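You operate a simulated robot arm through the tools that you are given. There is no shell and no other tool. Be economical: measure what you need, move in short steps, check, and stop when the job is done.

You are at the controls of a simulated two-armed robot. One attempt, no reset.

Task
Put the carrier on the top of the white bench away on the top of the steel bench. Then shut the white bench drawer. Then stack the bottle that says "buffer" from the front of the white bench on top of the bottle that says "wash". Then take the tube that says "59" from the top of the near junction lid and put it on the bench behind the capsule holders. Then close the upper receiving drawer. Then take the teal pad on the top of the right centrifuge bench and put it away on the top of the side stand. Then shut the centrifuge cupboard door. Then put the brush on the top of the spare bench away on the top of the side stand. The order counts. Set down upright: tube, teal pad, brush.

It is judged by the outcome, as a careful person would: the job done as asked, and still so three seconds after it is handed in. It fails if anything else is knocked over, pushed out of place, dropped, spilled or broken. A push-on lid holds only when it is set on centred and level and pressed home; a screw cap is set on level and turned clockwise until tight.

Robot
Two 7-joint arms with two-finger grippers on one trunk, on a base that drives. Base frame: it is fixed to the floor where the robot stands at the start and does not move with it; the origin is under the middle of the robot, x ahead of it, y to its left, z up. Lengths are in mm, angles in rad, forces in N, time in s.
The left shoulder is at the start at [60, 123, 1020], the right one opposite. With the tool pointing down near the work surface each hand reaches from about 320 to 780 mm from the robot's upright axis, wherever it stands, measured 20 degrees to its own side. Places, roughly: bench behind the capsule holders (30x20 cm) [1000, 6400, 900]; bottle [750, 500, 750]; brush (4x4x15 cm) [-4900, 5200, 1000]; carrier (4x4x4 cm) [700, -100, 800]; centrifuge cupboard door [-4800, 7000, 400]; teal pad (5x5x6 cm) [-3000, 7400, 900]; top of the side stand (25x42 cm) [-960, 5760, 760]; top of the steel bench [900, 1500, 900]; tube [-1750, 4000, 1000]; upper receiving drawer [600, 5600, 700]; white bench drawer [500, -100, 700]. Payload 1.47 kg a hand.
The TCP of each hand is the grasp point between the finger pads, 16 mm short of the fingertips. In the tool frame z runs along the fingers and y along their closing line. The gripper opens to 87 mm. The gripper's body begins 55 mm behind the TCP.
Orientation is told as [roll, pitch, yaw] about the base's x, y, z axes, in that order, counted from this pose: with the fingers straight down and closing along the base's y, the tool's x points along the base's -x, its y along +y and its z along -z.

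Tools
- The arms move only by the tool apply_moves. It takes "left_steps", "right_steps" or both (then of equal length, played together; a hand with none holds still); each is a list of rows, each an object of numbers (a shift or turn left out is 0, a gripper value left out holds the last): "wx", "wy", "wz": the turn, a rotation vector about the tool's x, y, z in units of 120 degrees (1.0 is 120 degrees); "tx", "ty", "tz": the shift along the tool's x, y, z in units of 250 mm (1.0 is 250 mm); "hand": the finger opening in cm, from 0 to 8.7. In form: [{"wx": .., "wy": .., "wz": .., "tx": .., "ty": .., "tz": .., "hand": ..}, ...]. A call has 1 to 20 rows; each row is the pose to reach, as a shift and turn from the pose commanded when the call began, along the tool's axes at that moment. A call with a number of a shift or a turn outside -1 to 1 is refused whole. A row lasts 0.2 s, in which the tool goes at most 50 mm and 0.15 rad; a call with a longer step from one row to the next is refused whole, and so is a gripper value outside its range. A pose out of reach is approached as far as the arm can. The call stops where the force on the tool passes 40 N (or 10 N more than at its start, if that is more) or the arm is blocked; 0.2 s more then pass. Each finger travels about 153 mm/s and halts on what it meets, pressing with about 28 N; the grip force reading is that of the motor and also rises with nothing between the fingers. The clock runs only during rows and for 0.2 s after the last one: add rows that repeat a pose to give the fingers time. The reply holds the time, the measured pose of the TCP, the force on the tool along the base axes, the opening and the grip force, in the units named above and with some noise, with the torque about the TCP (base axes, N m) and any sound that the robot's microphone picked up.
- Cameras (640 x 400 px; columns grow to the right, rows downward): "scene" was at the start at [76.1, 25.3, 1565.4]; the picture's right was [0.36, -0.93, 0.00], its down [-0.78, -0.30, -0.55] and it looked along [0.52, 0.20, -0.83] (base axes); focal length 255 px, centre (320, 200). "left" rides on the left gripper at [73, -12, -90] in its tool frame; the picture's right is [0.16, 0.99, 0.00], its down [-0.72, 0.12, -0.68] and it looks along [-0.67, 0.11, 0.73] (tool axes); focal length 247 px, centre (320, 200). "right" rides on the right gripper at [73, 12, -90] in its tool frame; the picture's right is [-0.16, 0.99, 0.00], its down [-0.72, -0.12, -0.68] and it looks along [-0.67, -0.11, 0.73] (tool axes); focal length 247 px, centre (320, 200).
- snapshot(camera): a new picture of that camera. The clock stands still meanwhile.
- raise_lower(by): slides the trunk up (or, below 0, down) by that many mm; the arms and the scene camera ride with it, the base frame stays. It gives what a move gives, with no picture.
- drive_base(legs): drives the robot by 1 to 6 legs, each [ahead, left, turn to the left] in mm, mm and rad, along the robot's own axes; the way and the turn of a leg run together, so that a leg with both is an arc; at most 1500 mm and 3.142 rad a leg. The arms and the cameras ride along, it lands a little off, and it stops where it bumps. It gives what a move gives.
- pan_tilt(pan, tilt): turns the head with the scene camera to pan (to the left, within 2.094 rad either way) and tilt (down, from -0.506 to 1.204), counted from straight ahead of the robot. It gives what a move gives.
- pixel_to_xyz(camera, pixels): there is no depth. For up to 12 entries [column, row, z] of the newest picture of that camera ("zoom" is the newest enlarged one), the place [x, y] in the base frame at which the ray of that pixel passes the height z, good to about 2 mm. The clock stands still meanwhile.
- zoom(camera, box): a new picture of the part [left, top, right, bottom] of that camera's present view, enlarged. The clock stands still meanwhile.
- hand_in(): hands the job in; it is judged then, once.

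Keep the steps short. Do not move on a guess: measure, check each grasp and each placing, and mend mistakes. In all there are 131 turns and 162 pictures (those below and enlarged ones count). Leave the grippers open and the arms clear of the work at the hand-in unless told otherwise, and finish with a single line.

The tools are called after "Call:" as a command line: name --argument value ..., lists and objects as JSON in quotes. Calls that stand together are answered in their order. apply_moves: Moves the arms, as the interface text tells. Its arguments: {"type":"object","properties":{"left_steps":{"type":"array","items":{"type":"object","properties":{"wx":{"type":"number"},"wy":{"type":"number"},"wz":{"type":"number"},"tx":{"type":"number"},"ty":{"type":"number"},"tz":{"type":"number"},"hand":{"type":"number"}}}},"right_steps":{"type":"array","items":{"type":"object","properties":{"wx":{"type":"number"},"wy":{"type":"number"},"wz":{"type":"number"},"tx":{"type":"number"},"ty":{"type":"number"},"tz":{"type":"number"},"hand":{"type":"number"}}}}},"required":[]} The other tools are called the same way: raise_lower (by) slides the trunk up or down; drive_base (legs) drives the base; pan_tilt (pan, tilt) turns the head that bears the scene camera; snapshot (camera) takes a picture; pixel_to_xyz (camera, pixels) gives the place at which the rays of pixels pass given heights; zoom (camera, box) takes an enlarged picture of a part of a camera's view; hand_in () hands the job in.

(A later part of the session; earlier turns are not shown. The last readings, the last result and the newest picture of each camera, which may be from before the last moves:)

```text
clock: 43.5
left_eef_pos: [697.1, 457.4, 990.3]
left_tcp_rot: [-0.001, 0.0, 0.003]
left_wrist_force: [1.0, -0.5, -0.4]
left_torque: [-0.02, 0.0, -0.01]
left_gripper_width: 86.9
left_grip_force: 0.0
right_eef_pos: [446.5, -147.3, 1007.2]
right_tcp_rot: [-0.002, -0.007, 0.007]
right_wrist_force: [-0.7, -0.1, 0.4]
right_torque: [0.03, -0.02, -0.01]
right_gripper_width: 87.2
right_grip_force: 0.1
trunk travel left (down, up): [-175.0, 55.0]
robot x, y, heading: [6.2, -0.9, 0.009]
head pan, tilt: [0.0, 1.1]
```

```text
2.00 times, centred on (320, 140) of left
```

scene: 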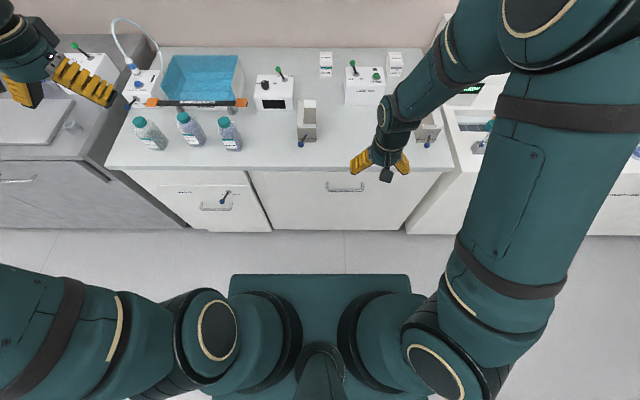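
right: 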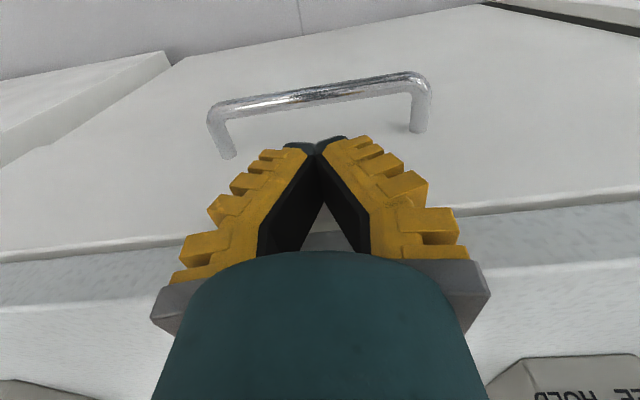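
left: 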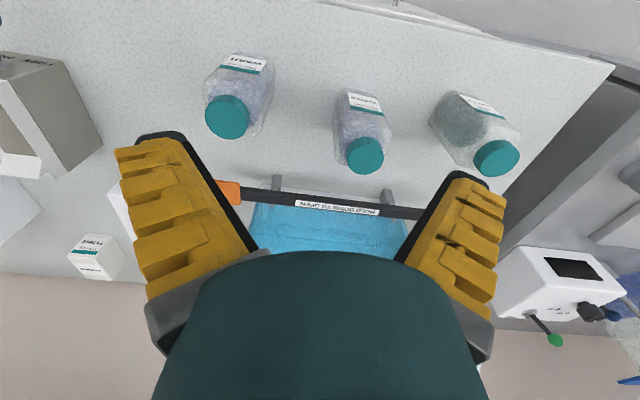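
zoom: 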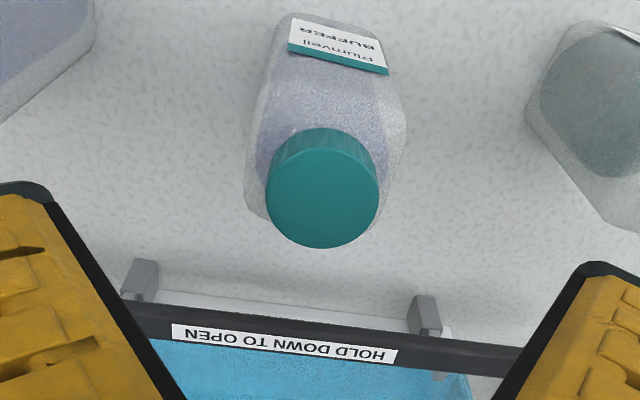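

Call:
pixel_to_xyz --camera "zoom" --pixels '[[322, 192, 936], [322, 192, 925], [266, 192, 936], [379, 192, 936], [330, 318, 880], [330, 318, 920], [245, 200, 860], [408, 130, 860]]'

```text
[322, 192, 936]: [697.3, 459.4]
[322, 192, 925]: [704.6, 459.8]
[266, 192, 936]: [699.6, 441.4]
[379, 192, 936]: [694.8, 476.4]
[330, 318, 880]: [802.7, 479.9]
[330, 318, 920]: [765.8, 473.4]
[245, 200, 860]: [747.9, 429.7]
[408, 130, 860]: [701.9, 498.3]
```

Centred. I'll descend to z 933 and grip the cap.

Call:
apply_moves --left_steps '[{"ty": 0.006, "tz": 0.12}, {"ty": 0.006, "tz": 0.2}, {"ty": 0.006, "tz": 0.229}, {"ty": 0.006, "tz": 0.229, "hand": 5}, {"ty": 0.006, "tz": 0.229, "hand": 3.0}, {"ty": 0.006, "tz": 0.229, "hand": 3.0}, {"ty": 0.006, "tz": 0.229, "hand": 3.0}]'

Call:
zoom --camera "left" --box '[160, 40, 480, 240]'

```text
clock: 45.1
left_eef_pos: [694.9, 458.5, 934.1]
left_tcp_rot: [0.0, -0.001, 0.008]
left_wrist_force: [-1.1, 1.3, 3.8]
left_torque: [0.09, 0.28, -0.05]
left_gripper_width: 32.8
left_grip_force: 27.7
right_eef_pos: [446.0, -148.9, 1005.9]
right_tcp_rot: [0.0, -0.008, 0.007]
right_wrist_force: [-0.4, -0.5, -0.9]
right_torque: [-0.01, -0.01, -0.01]
right_gripper_width: 86.9
right_grip_force: 0.0
trunk travel left (down, up): [-175.0, 55.0]
robot x, y, heading: [3.6, -3.8, 0.008]
head pan, tilt: [0.0, 1.1]
```

```text
2.00 times, centred on (320, 140) of left
```

zoom: 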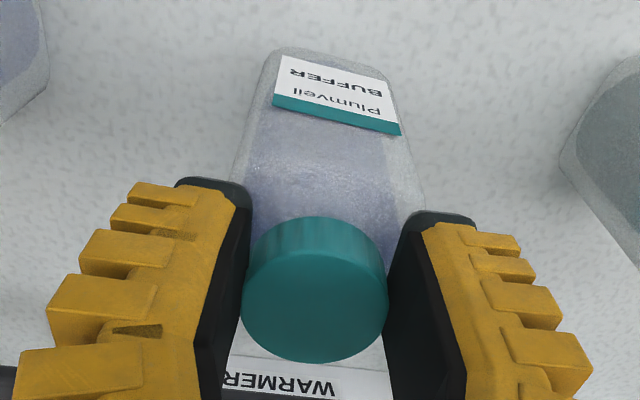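

Cap gripped. I'll measure the cap centre relative to the TCP, then lift 185 mm and check that it hangs straight.

Call:
pixel_to_xyz --camera "zoom" --pixels '[[315, 300, 936], [315, 300, 930]]'

Call:
apply_moves --left_steps '[{"tz": -0.06}, {"tz": -0.18}, {"tz": -0.32}, {"tz": -0.46}, {"tz": -0.6}, {"tz": -0.74}]' --right_steps '[{"tx": -0.07, "ty": 0.17, "tz": -0.05}, {"tx": -0.14, "ty": 0.34, "tz": -0.1}, {"tx": -0.21, "ty": 0.51, "tz": -0.15}, {"tx": -0.28, "ty": 0.68, "tz": -0.2}, {"tx": -0.35, "ty": 0.85, "tz": -0.25}, {"tx": -0.4, "ty": 1.0, "tz": -0.3}]'

Call:
snapshot --camera "left"

Call:
snapshot --camera "right"

Call:
snapshot --camera "scene"

```text
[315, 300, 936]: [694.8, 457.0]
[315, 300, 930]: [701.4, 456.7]
```

```text
clock: 46.5
left_eef_pos: [695.6, 457.0, 1117.4]
left_tcp_rot: [0.0, 0.001, 0.007]
left_wrist_force: [0.0, 0.4, 0.0]
left_torque: [-0.01, 0.01, 0.01]
left_gripper_width: 36.2
left_grip_force: 4.5
right_eef_pos: [544.2, 104.2, 1084.5]
right_tcp_rot: [-0.001, -0.007, 0.007]
right_wrist_force: [0.6, -0.2, -0.6]
right_torque: [0.01, 0.06, 0.01]
right_gripper_width: 87.0
right_grip_force: 0.1
trunk travel left (down, up): [-175.0, 55.0]
robot x, y, heading: [4.1, 0.9, 0.006]
head pan, tilt: [0.0, 1.1]
```

```text
123 pictures are left
```

left: 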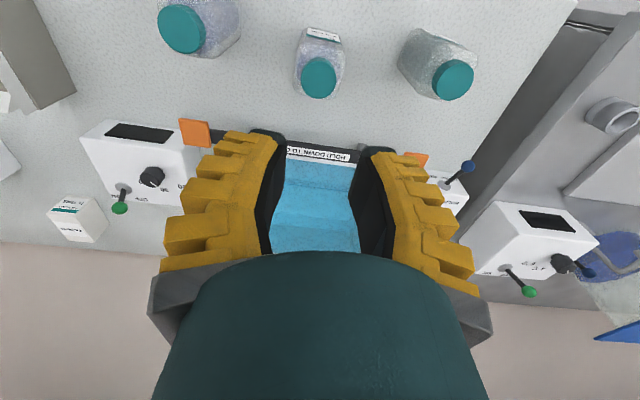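

```text
122 pictures are left
```

right: 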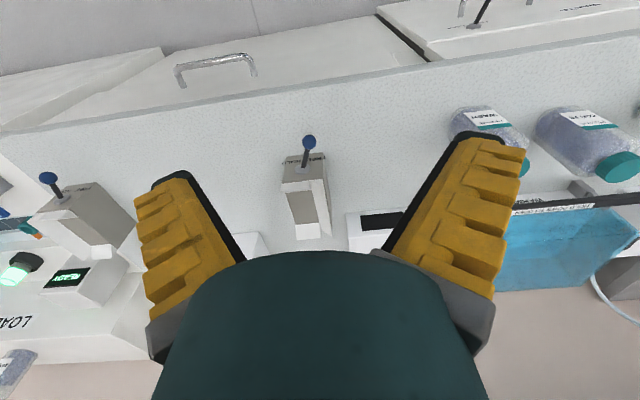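

```text
121 pictures are left
```

scene: 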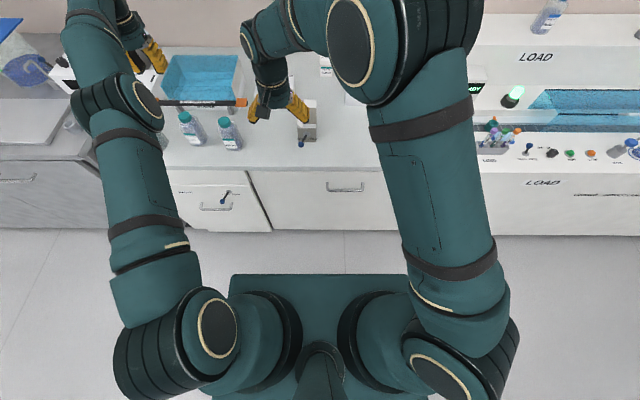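

The cap slipped out and the bottle is still standing in place, so I'll grip the body instead. I'll zoom to measure the body width and orientation.

Call:
zoom --camera "left" --box '[260, 10, 380, 110]'

Call:
zoom --camera "scene" --box '[160, 90, 260, 160]'

Call:
pixel_to_xyz --camera "left" --pixels '[[318.5, 78, 936], [318.5, 78, 925]]'

```text
4.00 times, centred on (320, 60) of left
```

zoom: 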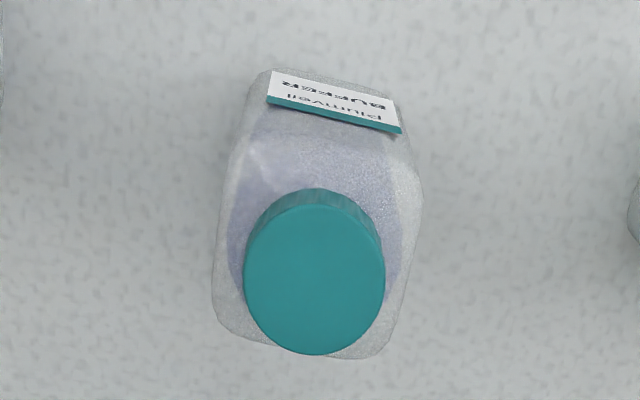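

```text
5.71 times, centred on (210, 125) of scene
```

zoom: 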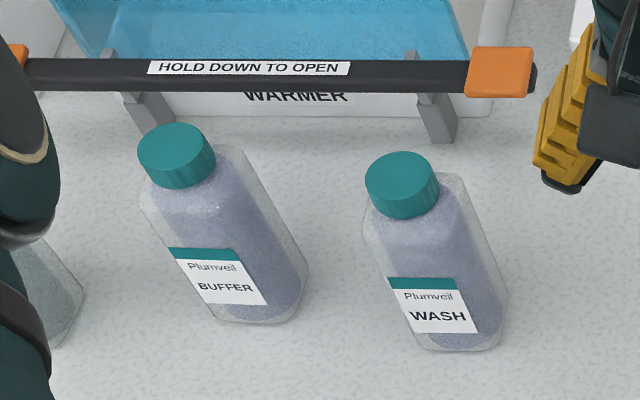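

```text
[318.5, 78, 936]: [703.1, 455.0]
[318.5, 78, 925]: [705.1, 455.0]
```

The body is about 50 mm square and aligned with the axes. I'll open the left hand, come down to z 1000 and re-measure, while shifting the right hand slightly so its camera sees WASH.

Call:
apply_moves --left_steps '[{"hand": 8.7}, {"hand": 8.7}, {"tx": -0.01, "tz": 0.15, "hand": 8.7}, {"tx": -0.02, "tz": 0.3, "hand": 8.7}, {"tx": -0.02, "tz": 0.46, "hand": 8.7}]' --right_steps '[{"ty": -0.05}, {"ty": -0.1}, {"ty": -0.15}, {"ty": -0.15}, {"ty": -0.15}]'

Call:
zoom --camera "left" --box '[160, 40, 480, 240]'

Call:
zoom --camera "right" --box '[460, 80, 640, 200]'

Call:
zoom --camera "scene" --box '[190, 100, 270, 160]'

```text
clock: 47.7
left_eef_pos: [698.9, 457.9, 1003.7]
left_tcp_rot: [-0.001, 0.001, 0.007]
left_wrist_force: [0.1, 0.1, -0.1]
left_torque: [0.02, -0.01, 0.01]
left_gripper_width: 86.7
left_grip_force: 0.1
right_eef_pos: [543.9, 66.6, 1082.8]
right_tcp_rot: [0.0, -0.007, 0.006]
right_wrist_force: [0.1, -0.1, -0.6]
right_torque: [0.05, 0.0, 0.01]
right_gripper_width: 86.9
right_grip_force: 0.1
trunk travel left (down, up): [-175.0, 55.0]
robot x, y, heading: [-2.6, -1.0, 0.005]
head pan, tilt: [0.0, 1.1]
```

```text
2.00 times, centred on (320, 140) of left
```

zoom: 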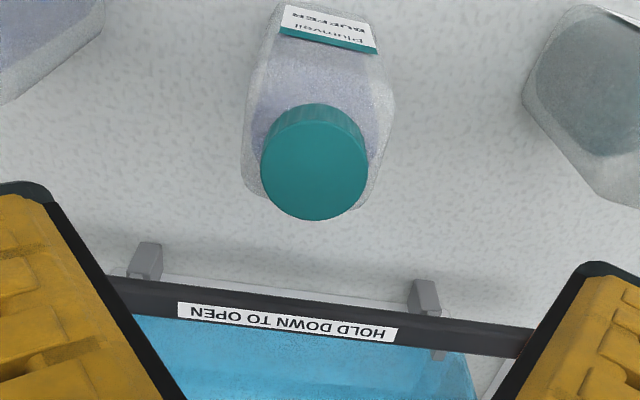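

```text
3.33 times, centred on (550, 140) of right
```

zoom: 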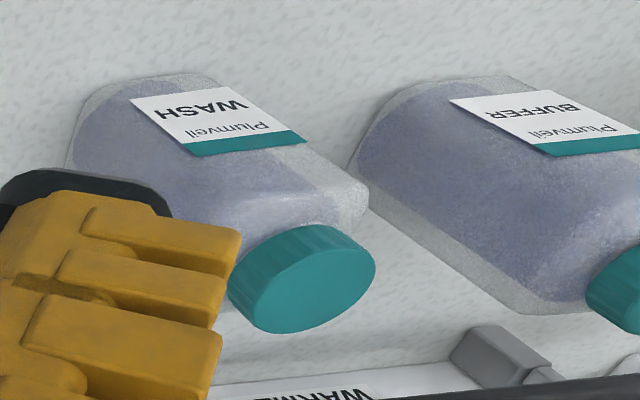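

```text
6.67 times, centred on (230, 130) of scene
```

zoom: 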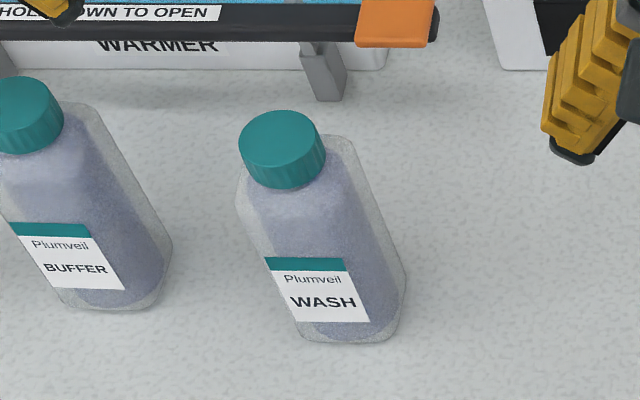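

Call:
pixel_to_xyz --camera "left" --pixels '[[317, 122.5, 920], [317, 122.5, 930], [317, 122.5, 940], [281, 100, 880], [357, 90, 880]]'

Call:
pixel_to_xyz --camera "right" --pixels '[[547, 165.5, 910], [547, 165.5, 925], [547, 165.5, 940]]'

Call:
pixel_to_xyz --camera "scene" --pixels '[[224, 121.3, 910], [224, 121.3, 925], [224, 121.3, 940]]'

```text
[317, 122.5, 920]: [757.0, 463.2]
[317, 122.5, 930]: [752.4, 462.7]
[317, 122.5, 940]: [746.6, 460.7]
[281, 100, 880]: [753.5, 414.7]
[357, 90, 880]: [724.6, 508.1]
```

```text
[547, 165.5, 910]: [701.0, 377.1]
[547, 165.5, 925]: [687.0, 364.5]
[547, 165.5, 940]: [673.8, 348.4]
```

```text
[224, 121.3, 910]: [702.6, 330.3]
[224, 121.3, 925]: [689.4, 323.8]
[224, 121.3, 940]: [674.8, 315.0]
```

Call:
zoom --camera "left" --box '[240, 60, 400, 160]'

Call:
pixel_to_xyz --camera "zoom" --pixels '[[308, 250, 930], [308, 250, 936], [308, 250, 940], [165, 210, 880], [470, 170, 880]]'

```text
4.00 times, centred on (320, 110) of left
```

zoom: 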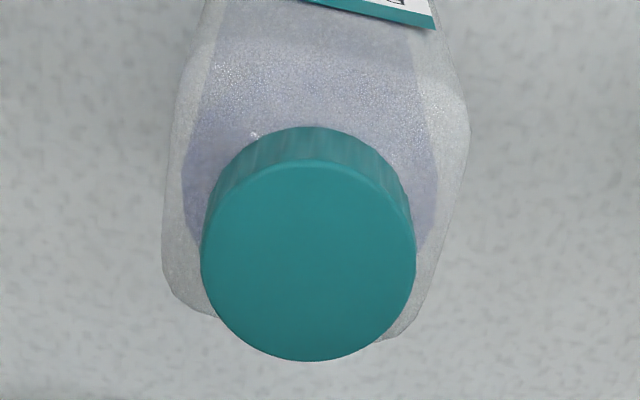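

```text
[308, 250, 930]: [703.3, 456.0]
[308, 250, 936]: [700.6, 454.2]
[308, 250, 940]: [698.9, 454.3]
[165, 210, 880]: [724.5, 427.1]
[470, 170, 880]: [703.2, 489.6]
```

Bottle centre is about (701,456). I'll descend to TCP z 888 around the body and grip.

Call:
apply_moves --left_steps '[{"tx": -0.009, "ty": -0.006, "tz": 0.15}, {"tx": -0.009, "ty": -0.006, "tz": 0.3}, {"tx": -0.009, "ty": -0.006, "tz": 0.4}, {"tx": -0.009, "ty": -0.006, "tz": 0.463}, {"tx": -0.009, "ty": -0.006, "tz": 0.463, "hand": 6.5}, {"tx": -0.009, "ty": -0.006, "tz": 0.463, "hand": 4}, {"tx": -0.009, "ty": -0.006, "tz": 0.463, "hand": 2}, {"tx": -0.009, "ty": -0.006, "tz": 0.463, "hand": 2}, {"tx": -0.009, "ty": -0.006, "tz": 0.463, "hand": 2}]'

Call:
snapshot --camera "left"

```text
clock: 49.7
left_eef_pos: [702.1, 456.0, 889.3]
left_tcp_rot: [0.0, -0.001, 0.007]
left_wrist_force: [-0.6, 0.6, 0.6]
left_torque: [0.0, 0.01, 0.0]
left_gripper_width: 57.8
left_grip_force: 28.0
right_eef_pos: [543.9, 67.3, 1084.0]
right_tcp_rot: [0.0, -0.008, 0.006]
right_wrist_force: [-0.4, -0.6, 0.5]
right_torque: [-0.01, -0.02, -0.02]
right_gripper_width: 87.3
right_grip_force: 0.0
trunk travel left (down, up): [-175.0, 55.0]
robot x, y, heading: [5.4, 1.0, 0.002]
head pan, tilt: [0.0, 1.1]
```

```text
114 pictures are left
```

left: 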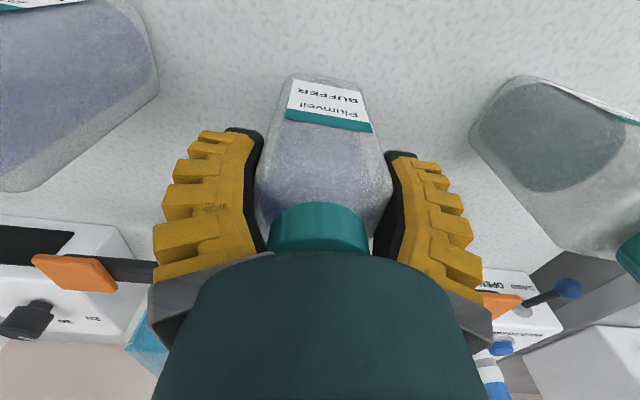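

Gripped at 57.8 mm. I'll lift slowly and watch the force.

Call:
apply_moves --left_steps '[{"tz": -0.02}, {"tz": -0.05}, {"tz": -0.1}, {"tz": -0.16}, {"tz": -0.24}, {"tz": -0.34}, {"tz": -0.44}, {"tz": -0.54}, {"tz": -0.64}, {"tz": -0.7}]'

Call:
snapshot --camera "left"

Call:
snapshot --camera "right"

```text
clock: 51.9
left_eef_pos: [701.5, 457.8, 1062.8]
left_tcp_rot: [0.0, 0.001, 0.009]
left_wrist_force: [0.4, 0.5, -2.6]
left_torque: [0.01, 0.02, -0.03]
left_gripper_width: 57.2
left_grip_force: 28.1
right_eef_pos: [543.6, 67.6, 1082.7]
right_tcp_rot: [0.0, -0.008, 0.006]
right_wrist_force: [-1.3, -0.3, 0.8]
right_torque: [-0.02, -0.01, -0.03]
right_gripper_width: 86.9
right_grip_force: 0.2
trunk travel left (down, up): [-175.0, 55.0]
robot x, y, heading: [-0.4, -3.0, 0.007]
head pan, tilt: [0.0, 1.1]
```

```text
113 pictures are left
```

left: 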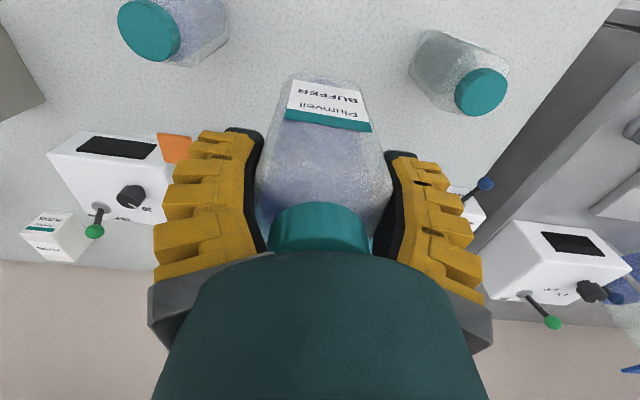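

```text
112 pictures are left
```

right: 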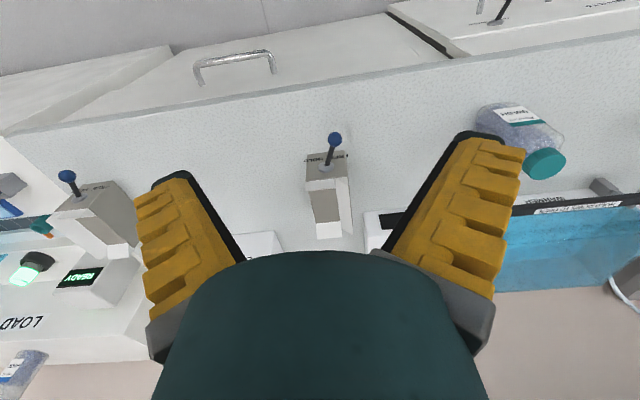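

BUFFER is held with its view unchanged. I'll re-triangulate WASH's cap from these fresh pictures.

Call:
pixel_to_xyz --camera "left" --pixels '[[148.5, 31, 915], [148.5, 31, 930], [148.5, 31, 945]]'

Call:
pixel_to_xyz --camera "right" --pixels '[[546.5, 164.5, 915], [546.5, 164.5, 930], [546.5, 164.5, 945]]'

Call:
zoom --camera "right" --box '[460, 80, 640, 200]'

Call:
pixel_to_xyz --camera "zoom" --pixels '[[310, 285, 915], [310, 285, 930]]'

Call:
zoom --camera "left" --box '[80, 0, 240, 100]'

```text
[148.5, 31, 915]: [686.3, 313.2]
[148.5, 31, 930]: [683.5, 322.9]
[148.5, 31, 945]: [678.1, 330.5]
```

```text
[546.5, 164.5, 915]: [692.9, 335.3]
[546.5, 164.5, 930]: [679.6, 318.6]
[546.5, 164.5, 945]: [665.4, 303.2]
```

```text
3.33 times, centred on (550, 140) of right
```

zoom: 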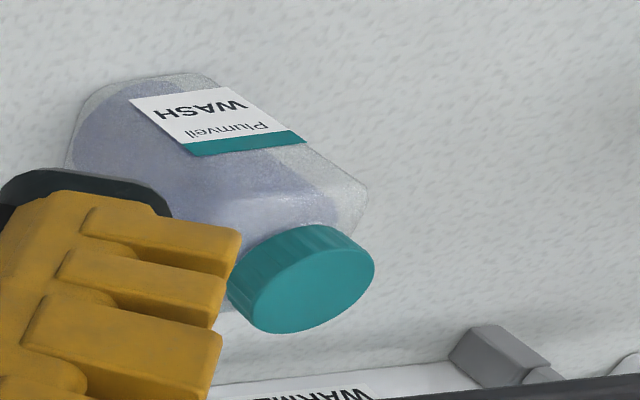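

```text
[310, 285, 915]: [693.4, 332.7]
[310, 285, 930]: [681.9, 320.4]
```

```text
4.00 times, centred on (160, 50) of left
```

zoom: 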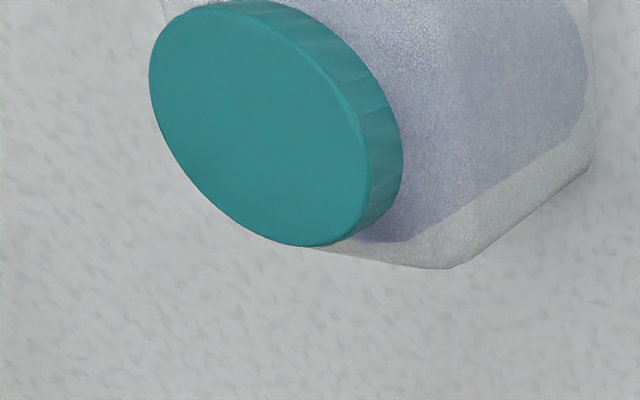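

Three views agree: the WASH cap top is at (683,320,930). I'll carry BUFFER above it at the same height and move the right hand away.

Call:
apply_moves --right_steps '[{"ty": -0.15}, {"ty": -0.3}, {"ty": -0.45}, {"ty": -0.45}, {"ty": -0.45}, {"ty": -0.45}, {"ty": -0.45}]' --left_steps '[{"tx": 0.0, "ty": 0}, {"tx": 0.012, "ty": -0.1}, {"tx": 0.025, "ty": -0.22}, {"tx": 0.04, "ty": -0.34}, {"tx": 0.055, "ty": -0.46}, {"tx": 0.077, "ty": -0.551}, {"tx": 0.077, "ty": -0.551}]'

Call:
snapshot --camera "left"

Call:
zoom --camera "scene" --box '[160, 60, 320, 160]'

Call:
snapshot --camera "right"

```text
clock: 53.5
left_eef_pos: [682.9, 319.9, 1062.9]
left_tcp_rot: [0.0, 0.0, 0.005]
left_wrist_force: [0.8, 0.4, -3.2]
left_torque: [-0.01, 0.02, -0.01]
left_gripper_width: 57.1
left_grip_force: 28.1
right_eef_pos: [545.9, -46.6, 1081.8]
right_tcp_rot: [-0.001, -0.006, 0.007]
right_wrist_force: [-0.4, 0.7, -0.6]
right_torque: [-0.03, 0.05, 0.03]
right_gripper_width: 87.0
right_grip_force: 0.2
trunk travel left (down, up): [-175.0, 55.0]
robot x, y, heading: [1.3, -2.1, 0.005]
head pan, tilt: [0.0, 1.1]
```

```text
109 pictures are left
```

left: 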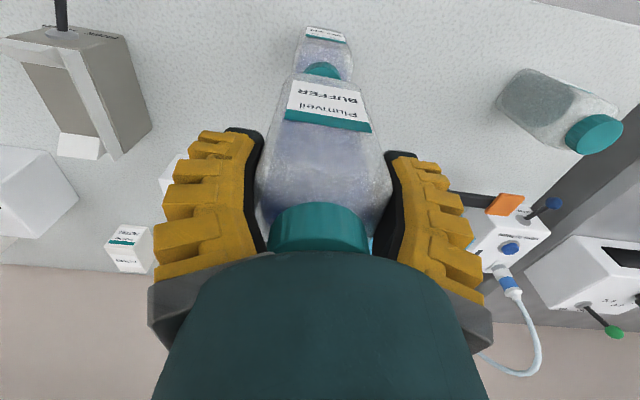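

```text
4.00 times, centred on (240, 110) of scene
```

zoom: 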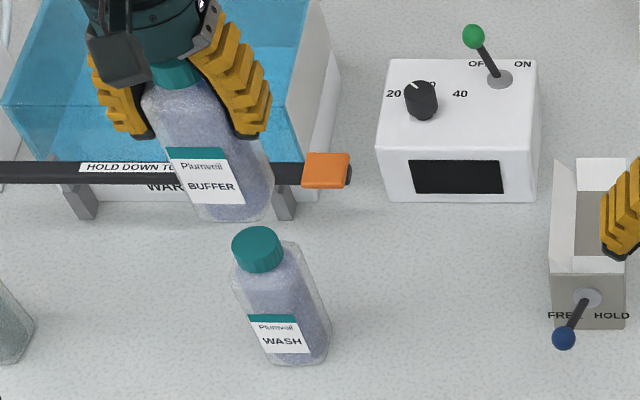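

```text
107 pictures are left
```

right: 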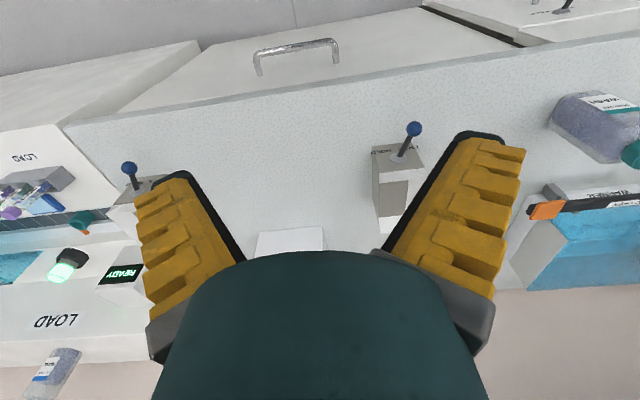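

Aligned in both views. I'll lower to just above contact and check.

Call:
apply_moves --left_steps '[{"tz": 0.08}, {"tz": 0.14}, {"tz": 0.16}, {"tz": 0.17}, {"tz": 0.18}]'

Call:
zoom --camera "scene" --box '[180, 70, 280, 160]'

Call:
zoom --camera "left" --box '[240, 0, 400, 120]'

```text
clock: 54.7
left_eef_pos: [683.5, 318.8, 1019.5]
left_tcp_rot: [0.001, -0.003, 0.007]
left_wrist_force: [-0.9, -0.2, 11.5]
left_torque: [-0.06, 0.31, -0.05]
left_gripper_width: 57.3
left_grip_force: 28.0
right_eef_pos: [542.8, -46.5, 1084.2]
right_tcp_rot: [0.001, -0.008, 0.008]
right_wrist_force: [-0.1, 0.0, -0.7]
right_torque: [0.03, -0.01, -0.01]
right_gripper_width: 87.1
right_grip_force: 0.1
trunk travel left (down, up): [-175.0, 55.0]
robot x, y, heading: [5.7, 1.4, 0.008]
head pan, tilt: [0.0, 1.1]
```

```text
4.44 times, centred on (230, 115) of scene
```

zoom: 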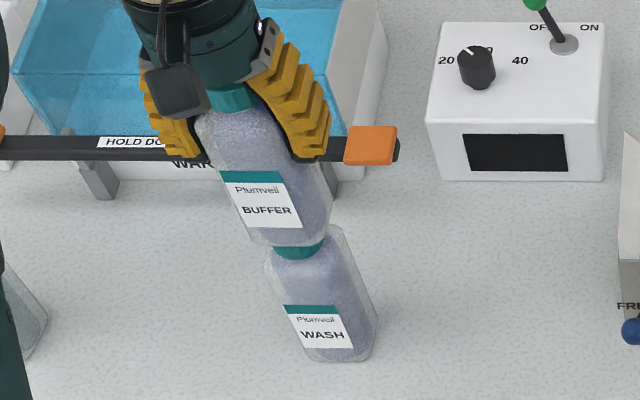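

```text
3.33 times, centred on (320, 60) of left
```

zoom: 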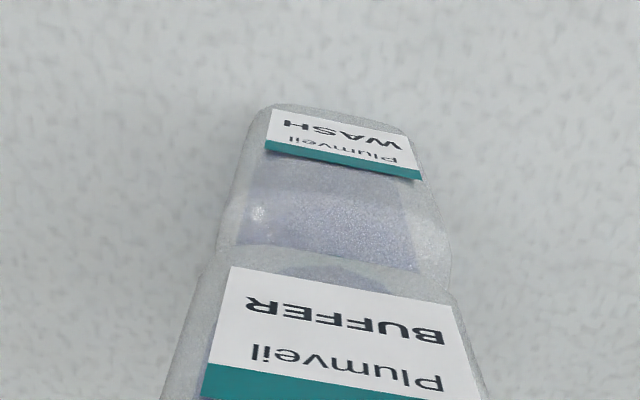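

BUFFER sits on WASH's cap, in line. I'll ease off 1 mm, open and rise straight up.

Call:
apply_moves --left_steps '[{"tz": -0.008}, {"tz": -0.008, "hand": 6.2}, {"tz": -0.008, "hand": 7}, {"tz": -0.008, "hand": 8.5}, {"tz": -0.008, "hand": 8.5}, {"tz": -0.1, "hand": 8.5}, {"tz": -0.25, "hand": 8.5}, {"tz": -0.4, "hand": 8.5}, {"tz": -0.55, "hand": 8.5}, {"tz": -0.65, "hand": 8.5}]'

Call:
snapshot --camera "left"

Call:
zoom --camera "scene" --box '[160, 60, 320, 160]'

```text
clock: 56.9
left_eef_pos: [683.0, 319.8, 1182.7]
left_tcp_rot: [0.002, -0.001, 0.007]
left_wrist_force: [0.1, -0.1, 0.4]
left_torque: [0.01, 0.01, 0.01]
left_gripper_width: 85.5
left_grip_force: 0.3
right_eef_pos: [543.3, -46.3, 1081.4]
right_tcp_rot: [0.0, -0.009, 0.006]
right_wrist_force: [0.6, 0.3, 0.3]
right_torque: [0.06, -0.01, 0.01]
right_gripper_width: 87.2
right_grip_force: 0.1
trunk travel left (down, up): [-175.0, 55.0]
robot x, y, heading: [4.4, -2.7, 0.005]
head pan, tilt: [0.0, 1.1]
```

```text
104 pictures are left
```

left: 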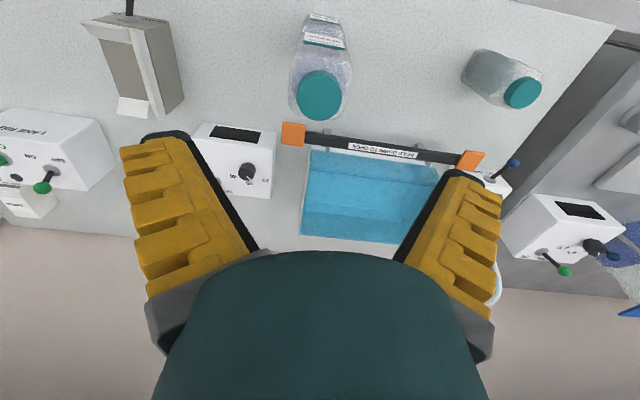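

```text
4.00 times, centred on (240, 110) of scene
```

zoom: 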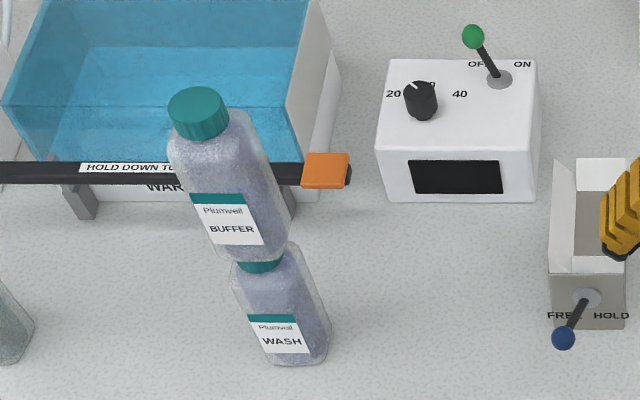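

The stack stands steadily. I'll retract both hands and look down the room toward +y.

Call:
apply_moves --left_steps '[{"tx": 0.15}, {"tx": 0.33}, {"tx": 0.51}, {"tx": 0.69}, {"tx": 0.87}, {"tx": 1.0}]' --right_steps '[{"tx": 0.1, "tz": -0.1}, {"tx": 0.2, "tz": -0.2}, {"tx": 0.3, "tz": -0.3}, {"tx": 0.4, "ty": -0.1, "tz": -0.4}, {"tx": 0.45, "ty": -0.2, "tz": -0.4}, {"tx": 0.45, "ty": -0.25, "tz": -0.4}]'

Call:
pan_tilt --pan 1.9 --tilt 0.3

Call:
snapshot --camera "scene"

```text
clock: 58.3
left_eef_pos: [432.1, 317.4, 1180.4]
left_tcp_rot: [0.001, -0.001, 0.006]
left_wrist_force: [0.3, 0.5, 1.1]
left_torque: [0.0, -0.02, 0.02]
left_gripper_width: 85.3
left_grip_force: 0.4
right_eef_pos: [428.5, -111.4, 1182.2]
right_tcp_rot: [-0.001, -0.008, 0.007]
right_wrist_force: [-0.1, 0.1, -0.4]
right_torque: [-0.01, -0.01, 0.01]
right_gripper_width: 86.9
right_grip_force: 0.0
trunk travel left (down, up): [-175.0, 55.0]
robot x, y, heading: [1.7, -1.0, 0.009]
head pan, tilt: [0.0, 1.1]
```

```text
clock: 60.2
left_eef_pos: [432.9, 317.2, 1179.5]
left_tcp_rot: [-0.002, 0.001, 0.007]
left_wrist_force: [0.0, 0.4, 0.3]
left_torque: [0.0, -0.03, -0.02]
left_gripper_width: 85.5
left_grip_force: 0.4
right_eef_pos: [429.3, -110.6, 1180.4]
right_tcp_rot: [0.0, -0.009, 0.008]
right_wrist_force: [-0.7, -0.4, 0.4]
right_torque: [0.0, 0.01, 0.01]
right_gripper_width: 87.0
right_grip_force: 0.1
trunk travel left (down, up): [-175.0, 55.0]
robot x, y, heading: [4.1, 0.8, 0.003]
head pan, tilt: [1.901, 0.3]
```

```text
102 pictures are left
```

scene: 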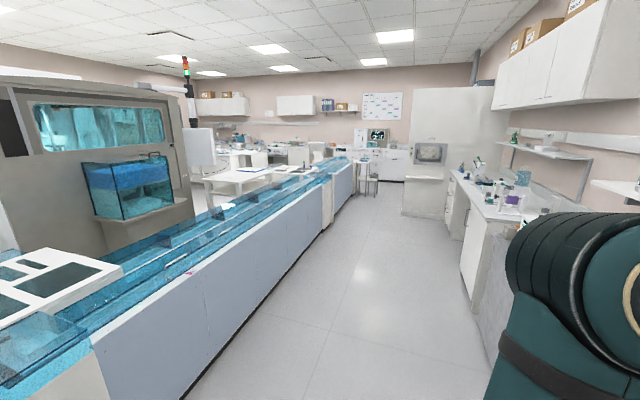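

Call:
pixel_to_xyz --camera "scene" --pixels '[[190, 395, 0], [260, 300, 0], [320, 233, 0], [495, 370, 0], [462, 260, 0], [356, 190, 0], [335, 160, 950], [220, 210, 950], [405, 215, 0]]'

Call:
zoom --camera "scene" --box '[180, 80, 440, 240]'

```text
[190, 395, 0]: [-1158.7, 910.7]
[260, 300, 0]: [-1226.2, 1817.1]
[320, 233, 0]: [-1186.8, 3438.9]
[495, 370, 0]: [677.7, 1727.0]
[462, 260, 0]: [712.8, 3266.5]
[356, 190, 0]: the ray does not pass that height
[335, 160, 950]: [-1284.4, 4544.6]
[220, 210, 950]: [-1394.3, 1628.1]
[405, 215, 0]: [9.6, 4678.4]
```

```text
2.46 times, centred on (310, 160) of scene
```

zoom: 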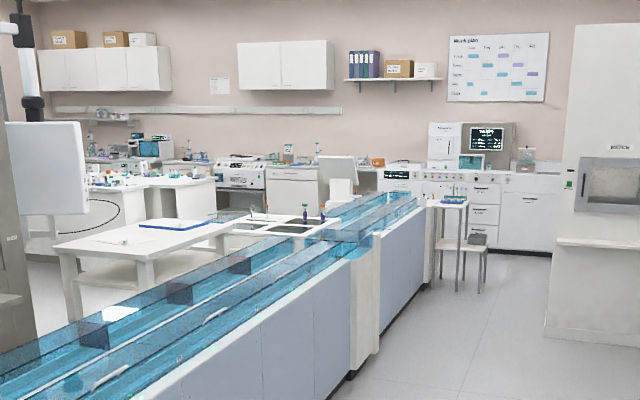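

The conveyor face is at x≈-1200 and the aisle is free to y≈4500. I'll back up, strafe left to y≈3850, then turn to face the conveyor.

Call:
drive_base --legs '[[-350, 0, 0], [0, 1500, 0], [0, 1500, 0], [0, 850, 0], [0, 0, 3.1416]]'

Call:
pan_tilt --pan 0 --tilt 0.5

Call:
snapshot --camera "scene"

```text
refused: 3.1416 is not a number from -3.14159 to 3.14159
```

```text
clock: 62.1
left_eef_pos: [435.3, 317.9, 1179.8]
left_tcp_rot: [0.0, 0.0, 0.008]
left_wrist_force: [-0.1, 0.1, -0.9]
left_torque: [-0.02, 0.01, 0.0]
left_gripper_width: 85.2
left_grip_force: 0.4
right_eef_pos: [430.0, -110.2, 1180.6]
right_tcp_rot: [0.001, -0.009, 0.007]
right_wrist_force: [0.2, -0.2, 0.1]
right_torque: [0.0, -0.03, 0.05]
right_gripper_width: 87.0
right_grip_force: 0.0
trunk travel left (down, up): [-175.0, 55.0]
robot x, y, heading: [2.6, -0.5, 0.013]
head pan, tilt: [0.0, 0.499]
```

```text
100 pictures are left
```

scene: 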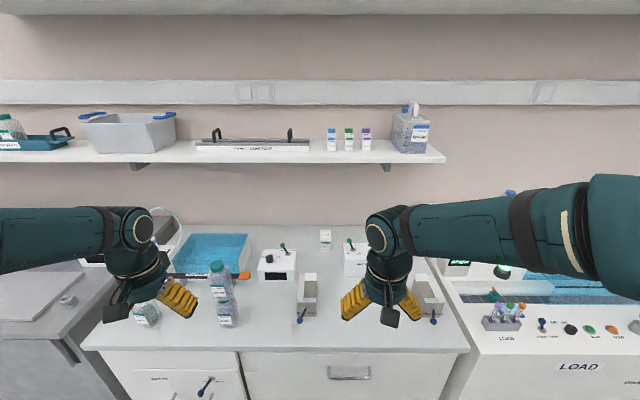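

Only the turn value was over its limit, so I'll repeat with 3.14. The stack still stands.

Call:
drive_base --legs '[[-350, 0, 0], [0, 1500, 0], [0, 1500, 0], [0, 850, 0], [0, 0, 3.13]]'

Call:
snapshot --camera "scene"

```text
clock: 104.6
left_eef_pos: [-795.0, 3560.3, 1179.4]
left_tcp_rot: [0.0, 0.0, 3.046]
left_wrist_force: [0.6, 0.7, -0.1]
left_torque: [-0.03, 0.02, 0.01]
left_gripper_width: 85.3
left_grip_force: 0.2
right_eef_pos: [-748.1, 3987.2, 1181.3]
right_tcp_rot: [0.0, -0.01, 3.046]
right_wrist_force: [0.4, 0.5, 0.6]
right_torque: [-0.01, -0.01, 0.01]
right_gripper_width: 87.2
right_grip_force: 0.2
trunk travel left (down, up): [-175.0, 55.0]
robot x, y, heading: [-333.7, 3830.9, 3.043]
head pan, tilt: [0.0, 0.499]
```

```text
99 pictures are left
```

scene: 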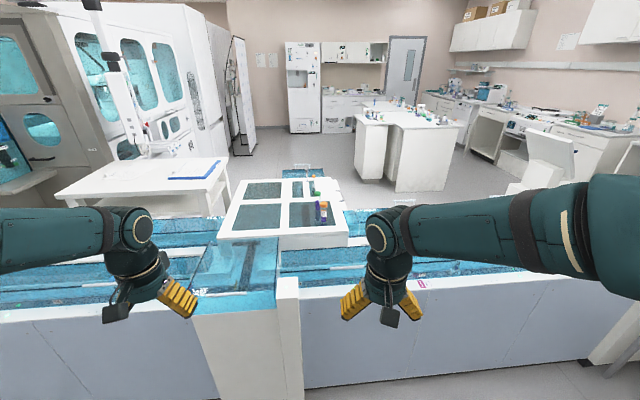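

Call:
zoom --camera "scene" --box '[190, 150, 390, 275]'

Call:
pixel_to_xyz --camera "scene" --pixels '[[322, 222, 950], [322, 222, 1000], [312, 195, 950], [310, 190, 1000], [250, 230, 950], [340, 245, 950], [215, 310, 950]]'

```text
3.20 times, centred on (290, 212) of scene
```

zoom: 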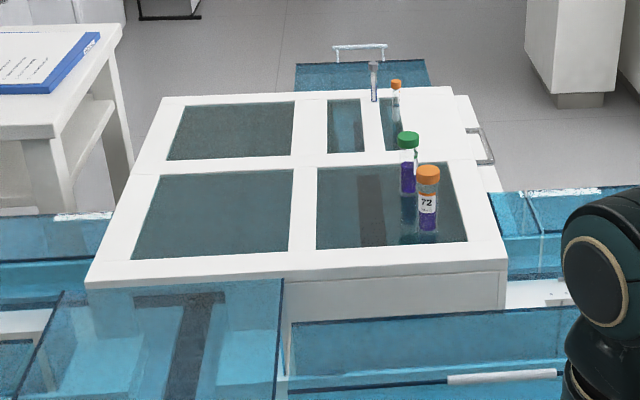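

```text
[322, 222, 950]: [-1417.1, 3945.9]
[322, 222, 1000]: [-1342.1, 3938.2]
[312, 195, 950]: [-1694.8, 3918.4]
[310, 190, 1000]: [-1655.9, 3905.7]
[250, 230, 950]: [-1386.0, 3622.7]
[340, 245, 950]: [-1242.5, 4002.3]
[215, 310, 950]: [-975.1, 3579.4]
```

Call:
pixel_to_xyz --camera "zoom" --pixels '[[396, 122, 960], [375, 100, 960], [408, 190, 960], [428, 228, 960], [300, 95, 960], [100, 285, 960], [507, 262, 960], [160, 98, 960], [455, 90, 960], [360, 90, 900], [480, 190, 960]]'

Call:
pan_tilt --pan -1.0 --tilt 0.4

Call:
snapshot --camera "scene"

```text
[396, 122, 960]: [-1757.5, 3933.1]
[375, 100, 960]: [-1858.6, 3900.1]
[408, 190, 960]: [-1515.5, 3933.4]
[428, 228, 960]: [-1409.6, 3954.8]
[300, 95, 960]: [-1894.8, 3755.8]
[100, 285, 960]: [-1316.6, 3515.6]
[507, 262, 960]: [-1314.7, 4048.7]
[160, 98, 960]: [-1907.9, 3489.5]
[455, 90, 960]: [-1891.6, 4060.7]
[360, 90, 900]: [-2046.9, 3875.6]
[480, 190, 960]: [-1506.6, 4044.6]
```

```text
clock: 105.9
left_eef_pos: [-795.4, 3561.5, 1180.1]
left_tcp_rot: [0.0, 0.001, 3.044]
left_wrist_force: [0.2, -0.4, -0.1]
left_torque: [0.02, 0.0, 0.01]
left_gripper_width: 85.4
left_grip_force: 0.3
right_eef_pos: [-748.4, 3985.2, 1180.8]
right_tcp_rot: [0.0, -0.009, 3.046]
right_wrist_force: [-0.4, 0.4, 0.6]
right_torque: [-0.02, 0.0, -0.01]
right_gripper_width: 86.9
right_grip_force: 0.1
trunk travel left (down, up): [-175.0, 55.0]
robot x, y, heading: [-337.8, 3830.8, 3.051]
head pan, tilt: [-1.0, 0.4]
```

```text
97 pictures are left
```

scene: 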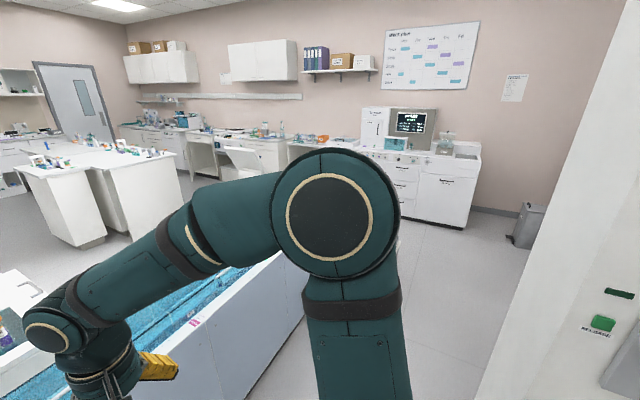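

Four tubes stand on the lid; the small orange one at about (-1757,3933) matches the given place of "59" and is only reachable from the far side. I'll strafe further along +y to see the conveyor's end.

Call:
drive_base --legs '[[-50, 0, 0.09], [0, -800, 0]]'

Call:
pan_tilt --pan -0.75 --tilt 0.5

Call:
snapshot --camera "scene"

Call:
pan_tilt --pan -1.6 --tilt 0.4

Call:
snapshot --camera "scene"

```text
clock: 111.5
left_eef_pos: [-720.6, 4089.0, 1180.0]
left_tcp_rot: [0.001, 0.0, 3.123]
left_wrist_force: [0.2, -1.1, -0.3]
left_torque: [0.0, -0.03, -0.01]
left_gripper_width: 85.5
left_grip_force: 0.1
right_eef_pos: [-707.2, 4516.8, 1181.1]
right_tcp_rot: [0.001, -0.012, 3.125]
right_wrist_force: [0.5, 0.3, 0.1]
right_torque: [-0.02, 0.0, 0.0]
right_gripper_width: 86.7
right_grip_force: 0.0
trunk travel left (down, up): [-175.0, 55.0]
robot x, y, heading: [-279.4, 4394.5, 3.13]
head pan, tilt: [-1.0, 0.4]
stopped in leg 2: the robot was blocked; the commanded pose is now the measured one
```

```text
clock: 112.3
left_eef_pos: [-719.4, 4088.9, 1179.5]
left_tcp_rot: [-0.001, -0.001, 3.125]
left_wrist_force: [-0.1, -0.1, -0.2]
left_torque: [-0.01, -0.01, 0.0]
left_gripper_width: 85.7
left_grip_force: 0.2
right_eef_pos: [-706.6, 4514.7, 1181.8]
right_tcp_rot: [0.001, -0.008, 3.126]
right_wrist_force: [-0.3, -0.2, 0.4]
right_torque: [0.0, -0.02, -0.01]
right_gripper_width: 87.1
right_grip_force: 0.1
trunk travel left (down, up): [-175.0, 55.0]
robot x, y, heading: [-281.8, 4397.1, 3.128]
head pan, tilt: [-0.75, 0.499]
```

```text
96 pictures are left
```

scene: 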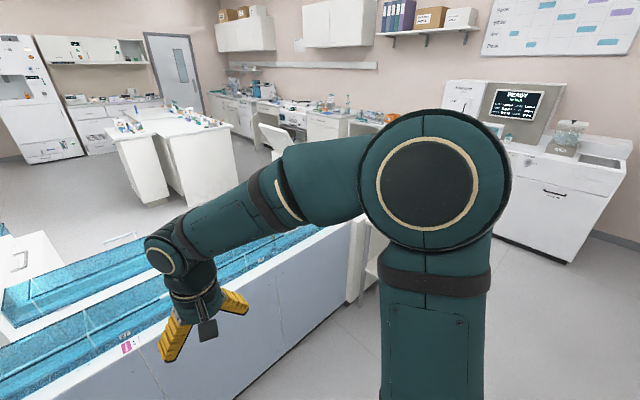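

```text
clock: 113.4
left_eef_pos: [-718.7, 4086.8, 1178.9]
left_tcp_rot: [0.0, 0.001, 3.125]
left_wrist_force: [1.5, 0.4, 0.1]
left_torque: [0.04, 0.02, -0.01]
left_gripper_width: 85.5
left_grip_force: 0.2
right_eef_pos: [-706.3, 4515.6, 1181.8]
right_tcp_rot: [-0.001, -0.008, 3.125]
right_wrist_force: [0.3, 0.4, 0.3]
right_torque: [0.0, -0.01, -0.04]
right_gripper_width: 86.9
right_grip_force: 0.1
trunk travel left (down, up): [-175.0, 55.0]
robot x, y, heading: [-282.6, 4395.4, 3.128]
head pan, tilt: [-1.6, 0.4]
```

```text
95 pictures are left
```

scene: 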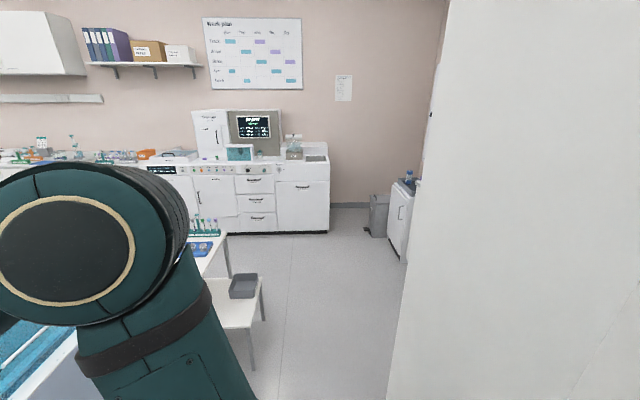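

Call:
pixel_to_xyz --camera "scene" --pixels '[[390, 390, 0], [405, 265, 0], [252, 370, 0], [265, 318, 0], [231, 276, 0], [262, 285, 450], [228, 235, 760], [368, 232, 0], [400, 258, 0], [330, 232, 0], [280, 233, 0]]'

Call:
zoom --camera "scene" --box '[150, 200, 310, 320]'

```text
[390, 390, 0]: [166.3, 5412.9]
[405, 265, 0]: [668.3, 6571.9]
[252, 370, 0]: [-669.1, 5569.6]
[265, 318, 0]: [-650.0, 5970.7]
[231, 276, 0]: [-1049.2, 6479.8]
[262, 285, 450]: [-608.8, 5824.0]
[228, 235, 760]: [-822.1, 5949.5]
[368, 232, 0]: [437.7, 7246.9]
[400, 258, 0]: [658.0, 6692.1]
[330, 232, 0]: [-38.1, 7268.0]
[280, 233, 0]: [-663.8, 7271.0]
```

```text
3.33 times, centred on (230, 260) of scene
```

zoom: 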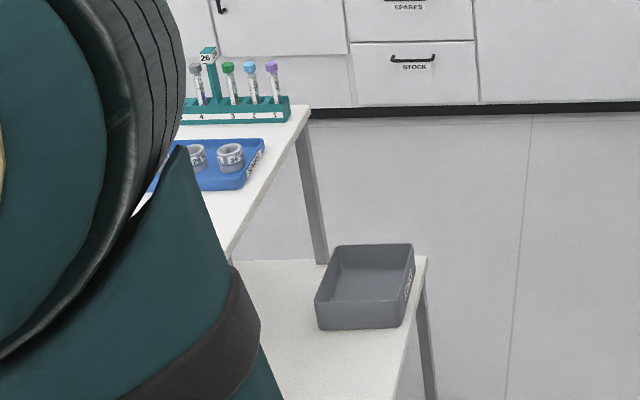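

The robot touched the hood base at x>10. I'll shift toward the conveyor (x≈-600), strafe on to y≈5150, and look again.

Call:
drive_base --legs '[[320, 40, 0.013], [0, -790, 0]]'

Call:
pan_tilt --pan -2.05 --tilt 0.75

Call:
snapshot --camera "scene"

Call:
pan_tilt --pan -1.0 --tilt 0.75

Call:
snapshot --camera "scene"

```text
clock: 122.4
left_eef_pos: [-1033.1, 4826.7, 1179.4]
left_tcp_rot: [0.001, 0.0, 3.131]
left_wrist_force: [-0.3, 0.3, 0.4]
left_torque: [-0.02, 0.03, -0.01]
left_gripper_width: 85.5
left_grip_force: 0.0
right_eef_pos: [-1022.4, 5254.7, 1181.6]
right_tcp_rot: [-0.002, -0.009, 3.128]
right_wrist_force: [-0.1, 0.2, 0.4]
right_torque: [0.01, 0.0, 0.03]
right_gripper_width: 87.1
right_grip_force: 0.1
trunk travel left (down, up): [-175.0, 55.0]
robot x, y, heading: [-600.3, 5134.4, 3.128]
head pan, tilt: [-1.6, 0.4]
```

```text
clock: 123.3
left_eef_pos: [-1032.5, 4826.7, 1179.7]
left_tcp_rot: [-0.002, 0.001, 3.13]
left_wrist_force: [-0.2, 0.5, -0.3]
left_torque: [0.0, -0.01, 0.01]
left_gripper_width: 85.3
left_grip_force: 0.1
right_eef_pos: [-1021.0, 5254.5, 1181.3]
right_tcp_rot: [-0.001, -0.007, 3.131]
right_wrist_force: [0.3, 0.0, -0.7]
right_torque: [-0.01, 0.02, -0.02]
right_gripper_width: 87.1
right_grip_force: 0.1
trunk travel left (down, up): [-175.0, 55.0]
robot x, y, heading: [-597.8, 5134.3, 3.131]
head pan, tilt: [-2.051, 0.75]
```

```text
93 pictures are left
```

scene: 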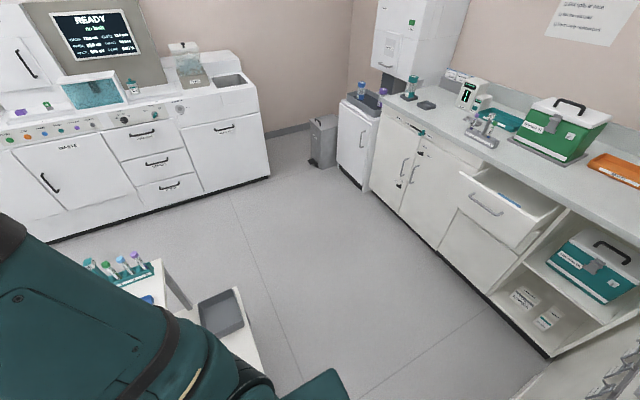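

```text
clock: 124.6
left_eef_pos: [-1032.4, 4826.6, 1180.0]
left_tcp_rot: [0.001, 0.0, 3.13]
left_wrist_force: [0.2, 0.4, 0.2]
left_torque: [-0.01, 0.04, 0.06]
left_gripper_width: 85.4
left_grip_force: 0.6
right_eef_pos: [-1021.0, 5254.9, 1180.7]
right_tcp_rot: [0.0, -0.008, 3.13]
right_wrist_force: [0.3, 0.7, 0.1]
right_torque: [-0.01, -0.01, 0.03]
right_gripper_width: 86.8
right_grip_force: 0.0
trunk travel left (down, up): [-175.0, 55.0]
robot x, y, heading: [-596.9, 5136.6, 3.128]
head pan, tilt: [-1.0, 0.75]
```

```text
92 pictures are left
```

scene: 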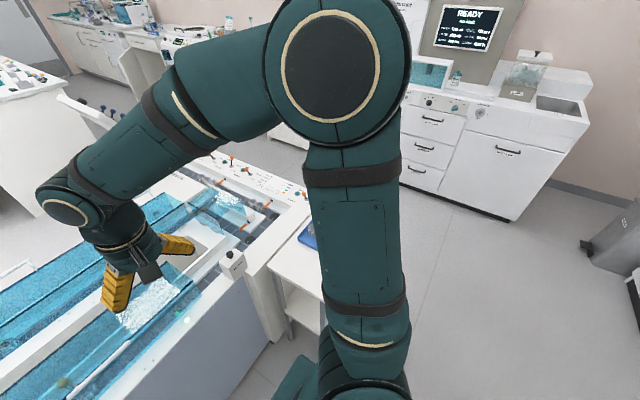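

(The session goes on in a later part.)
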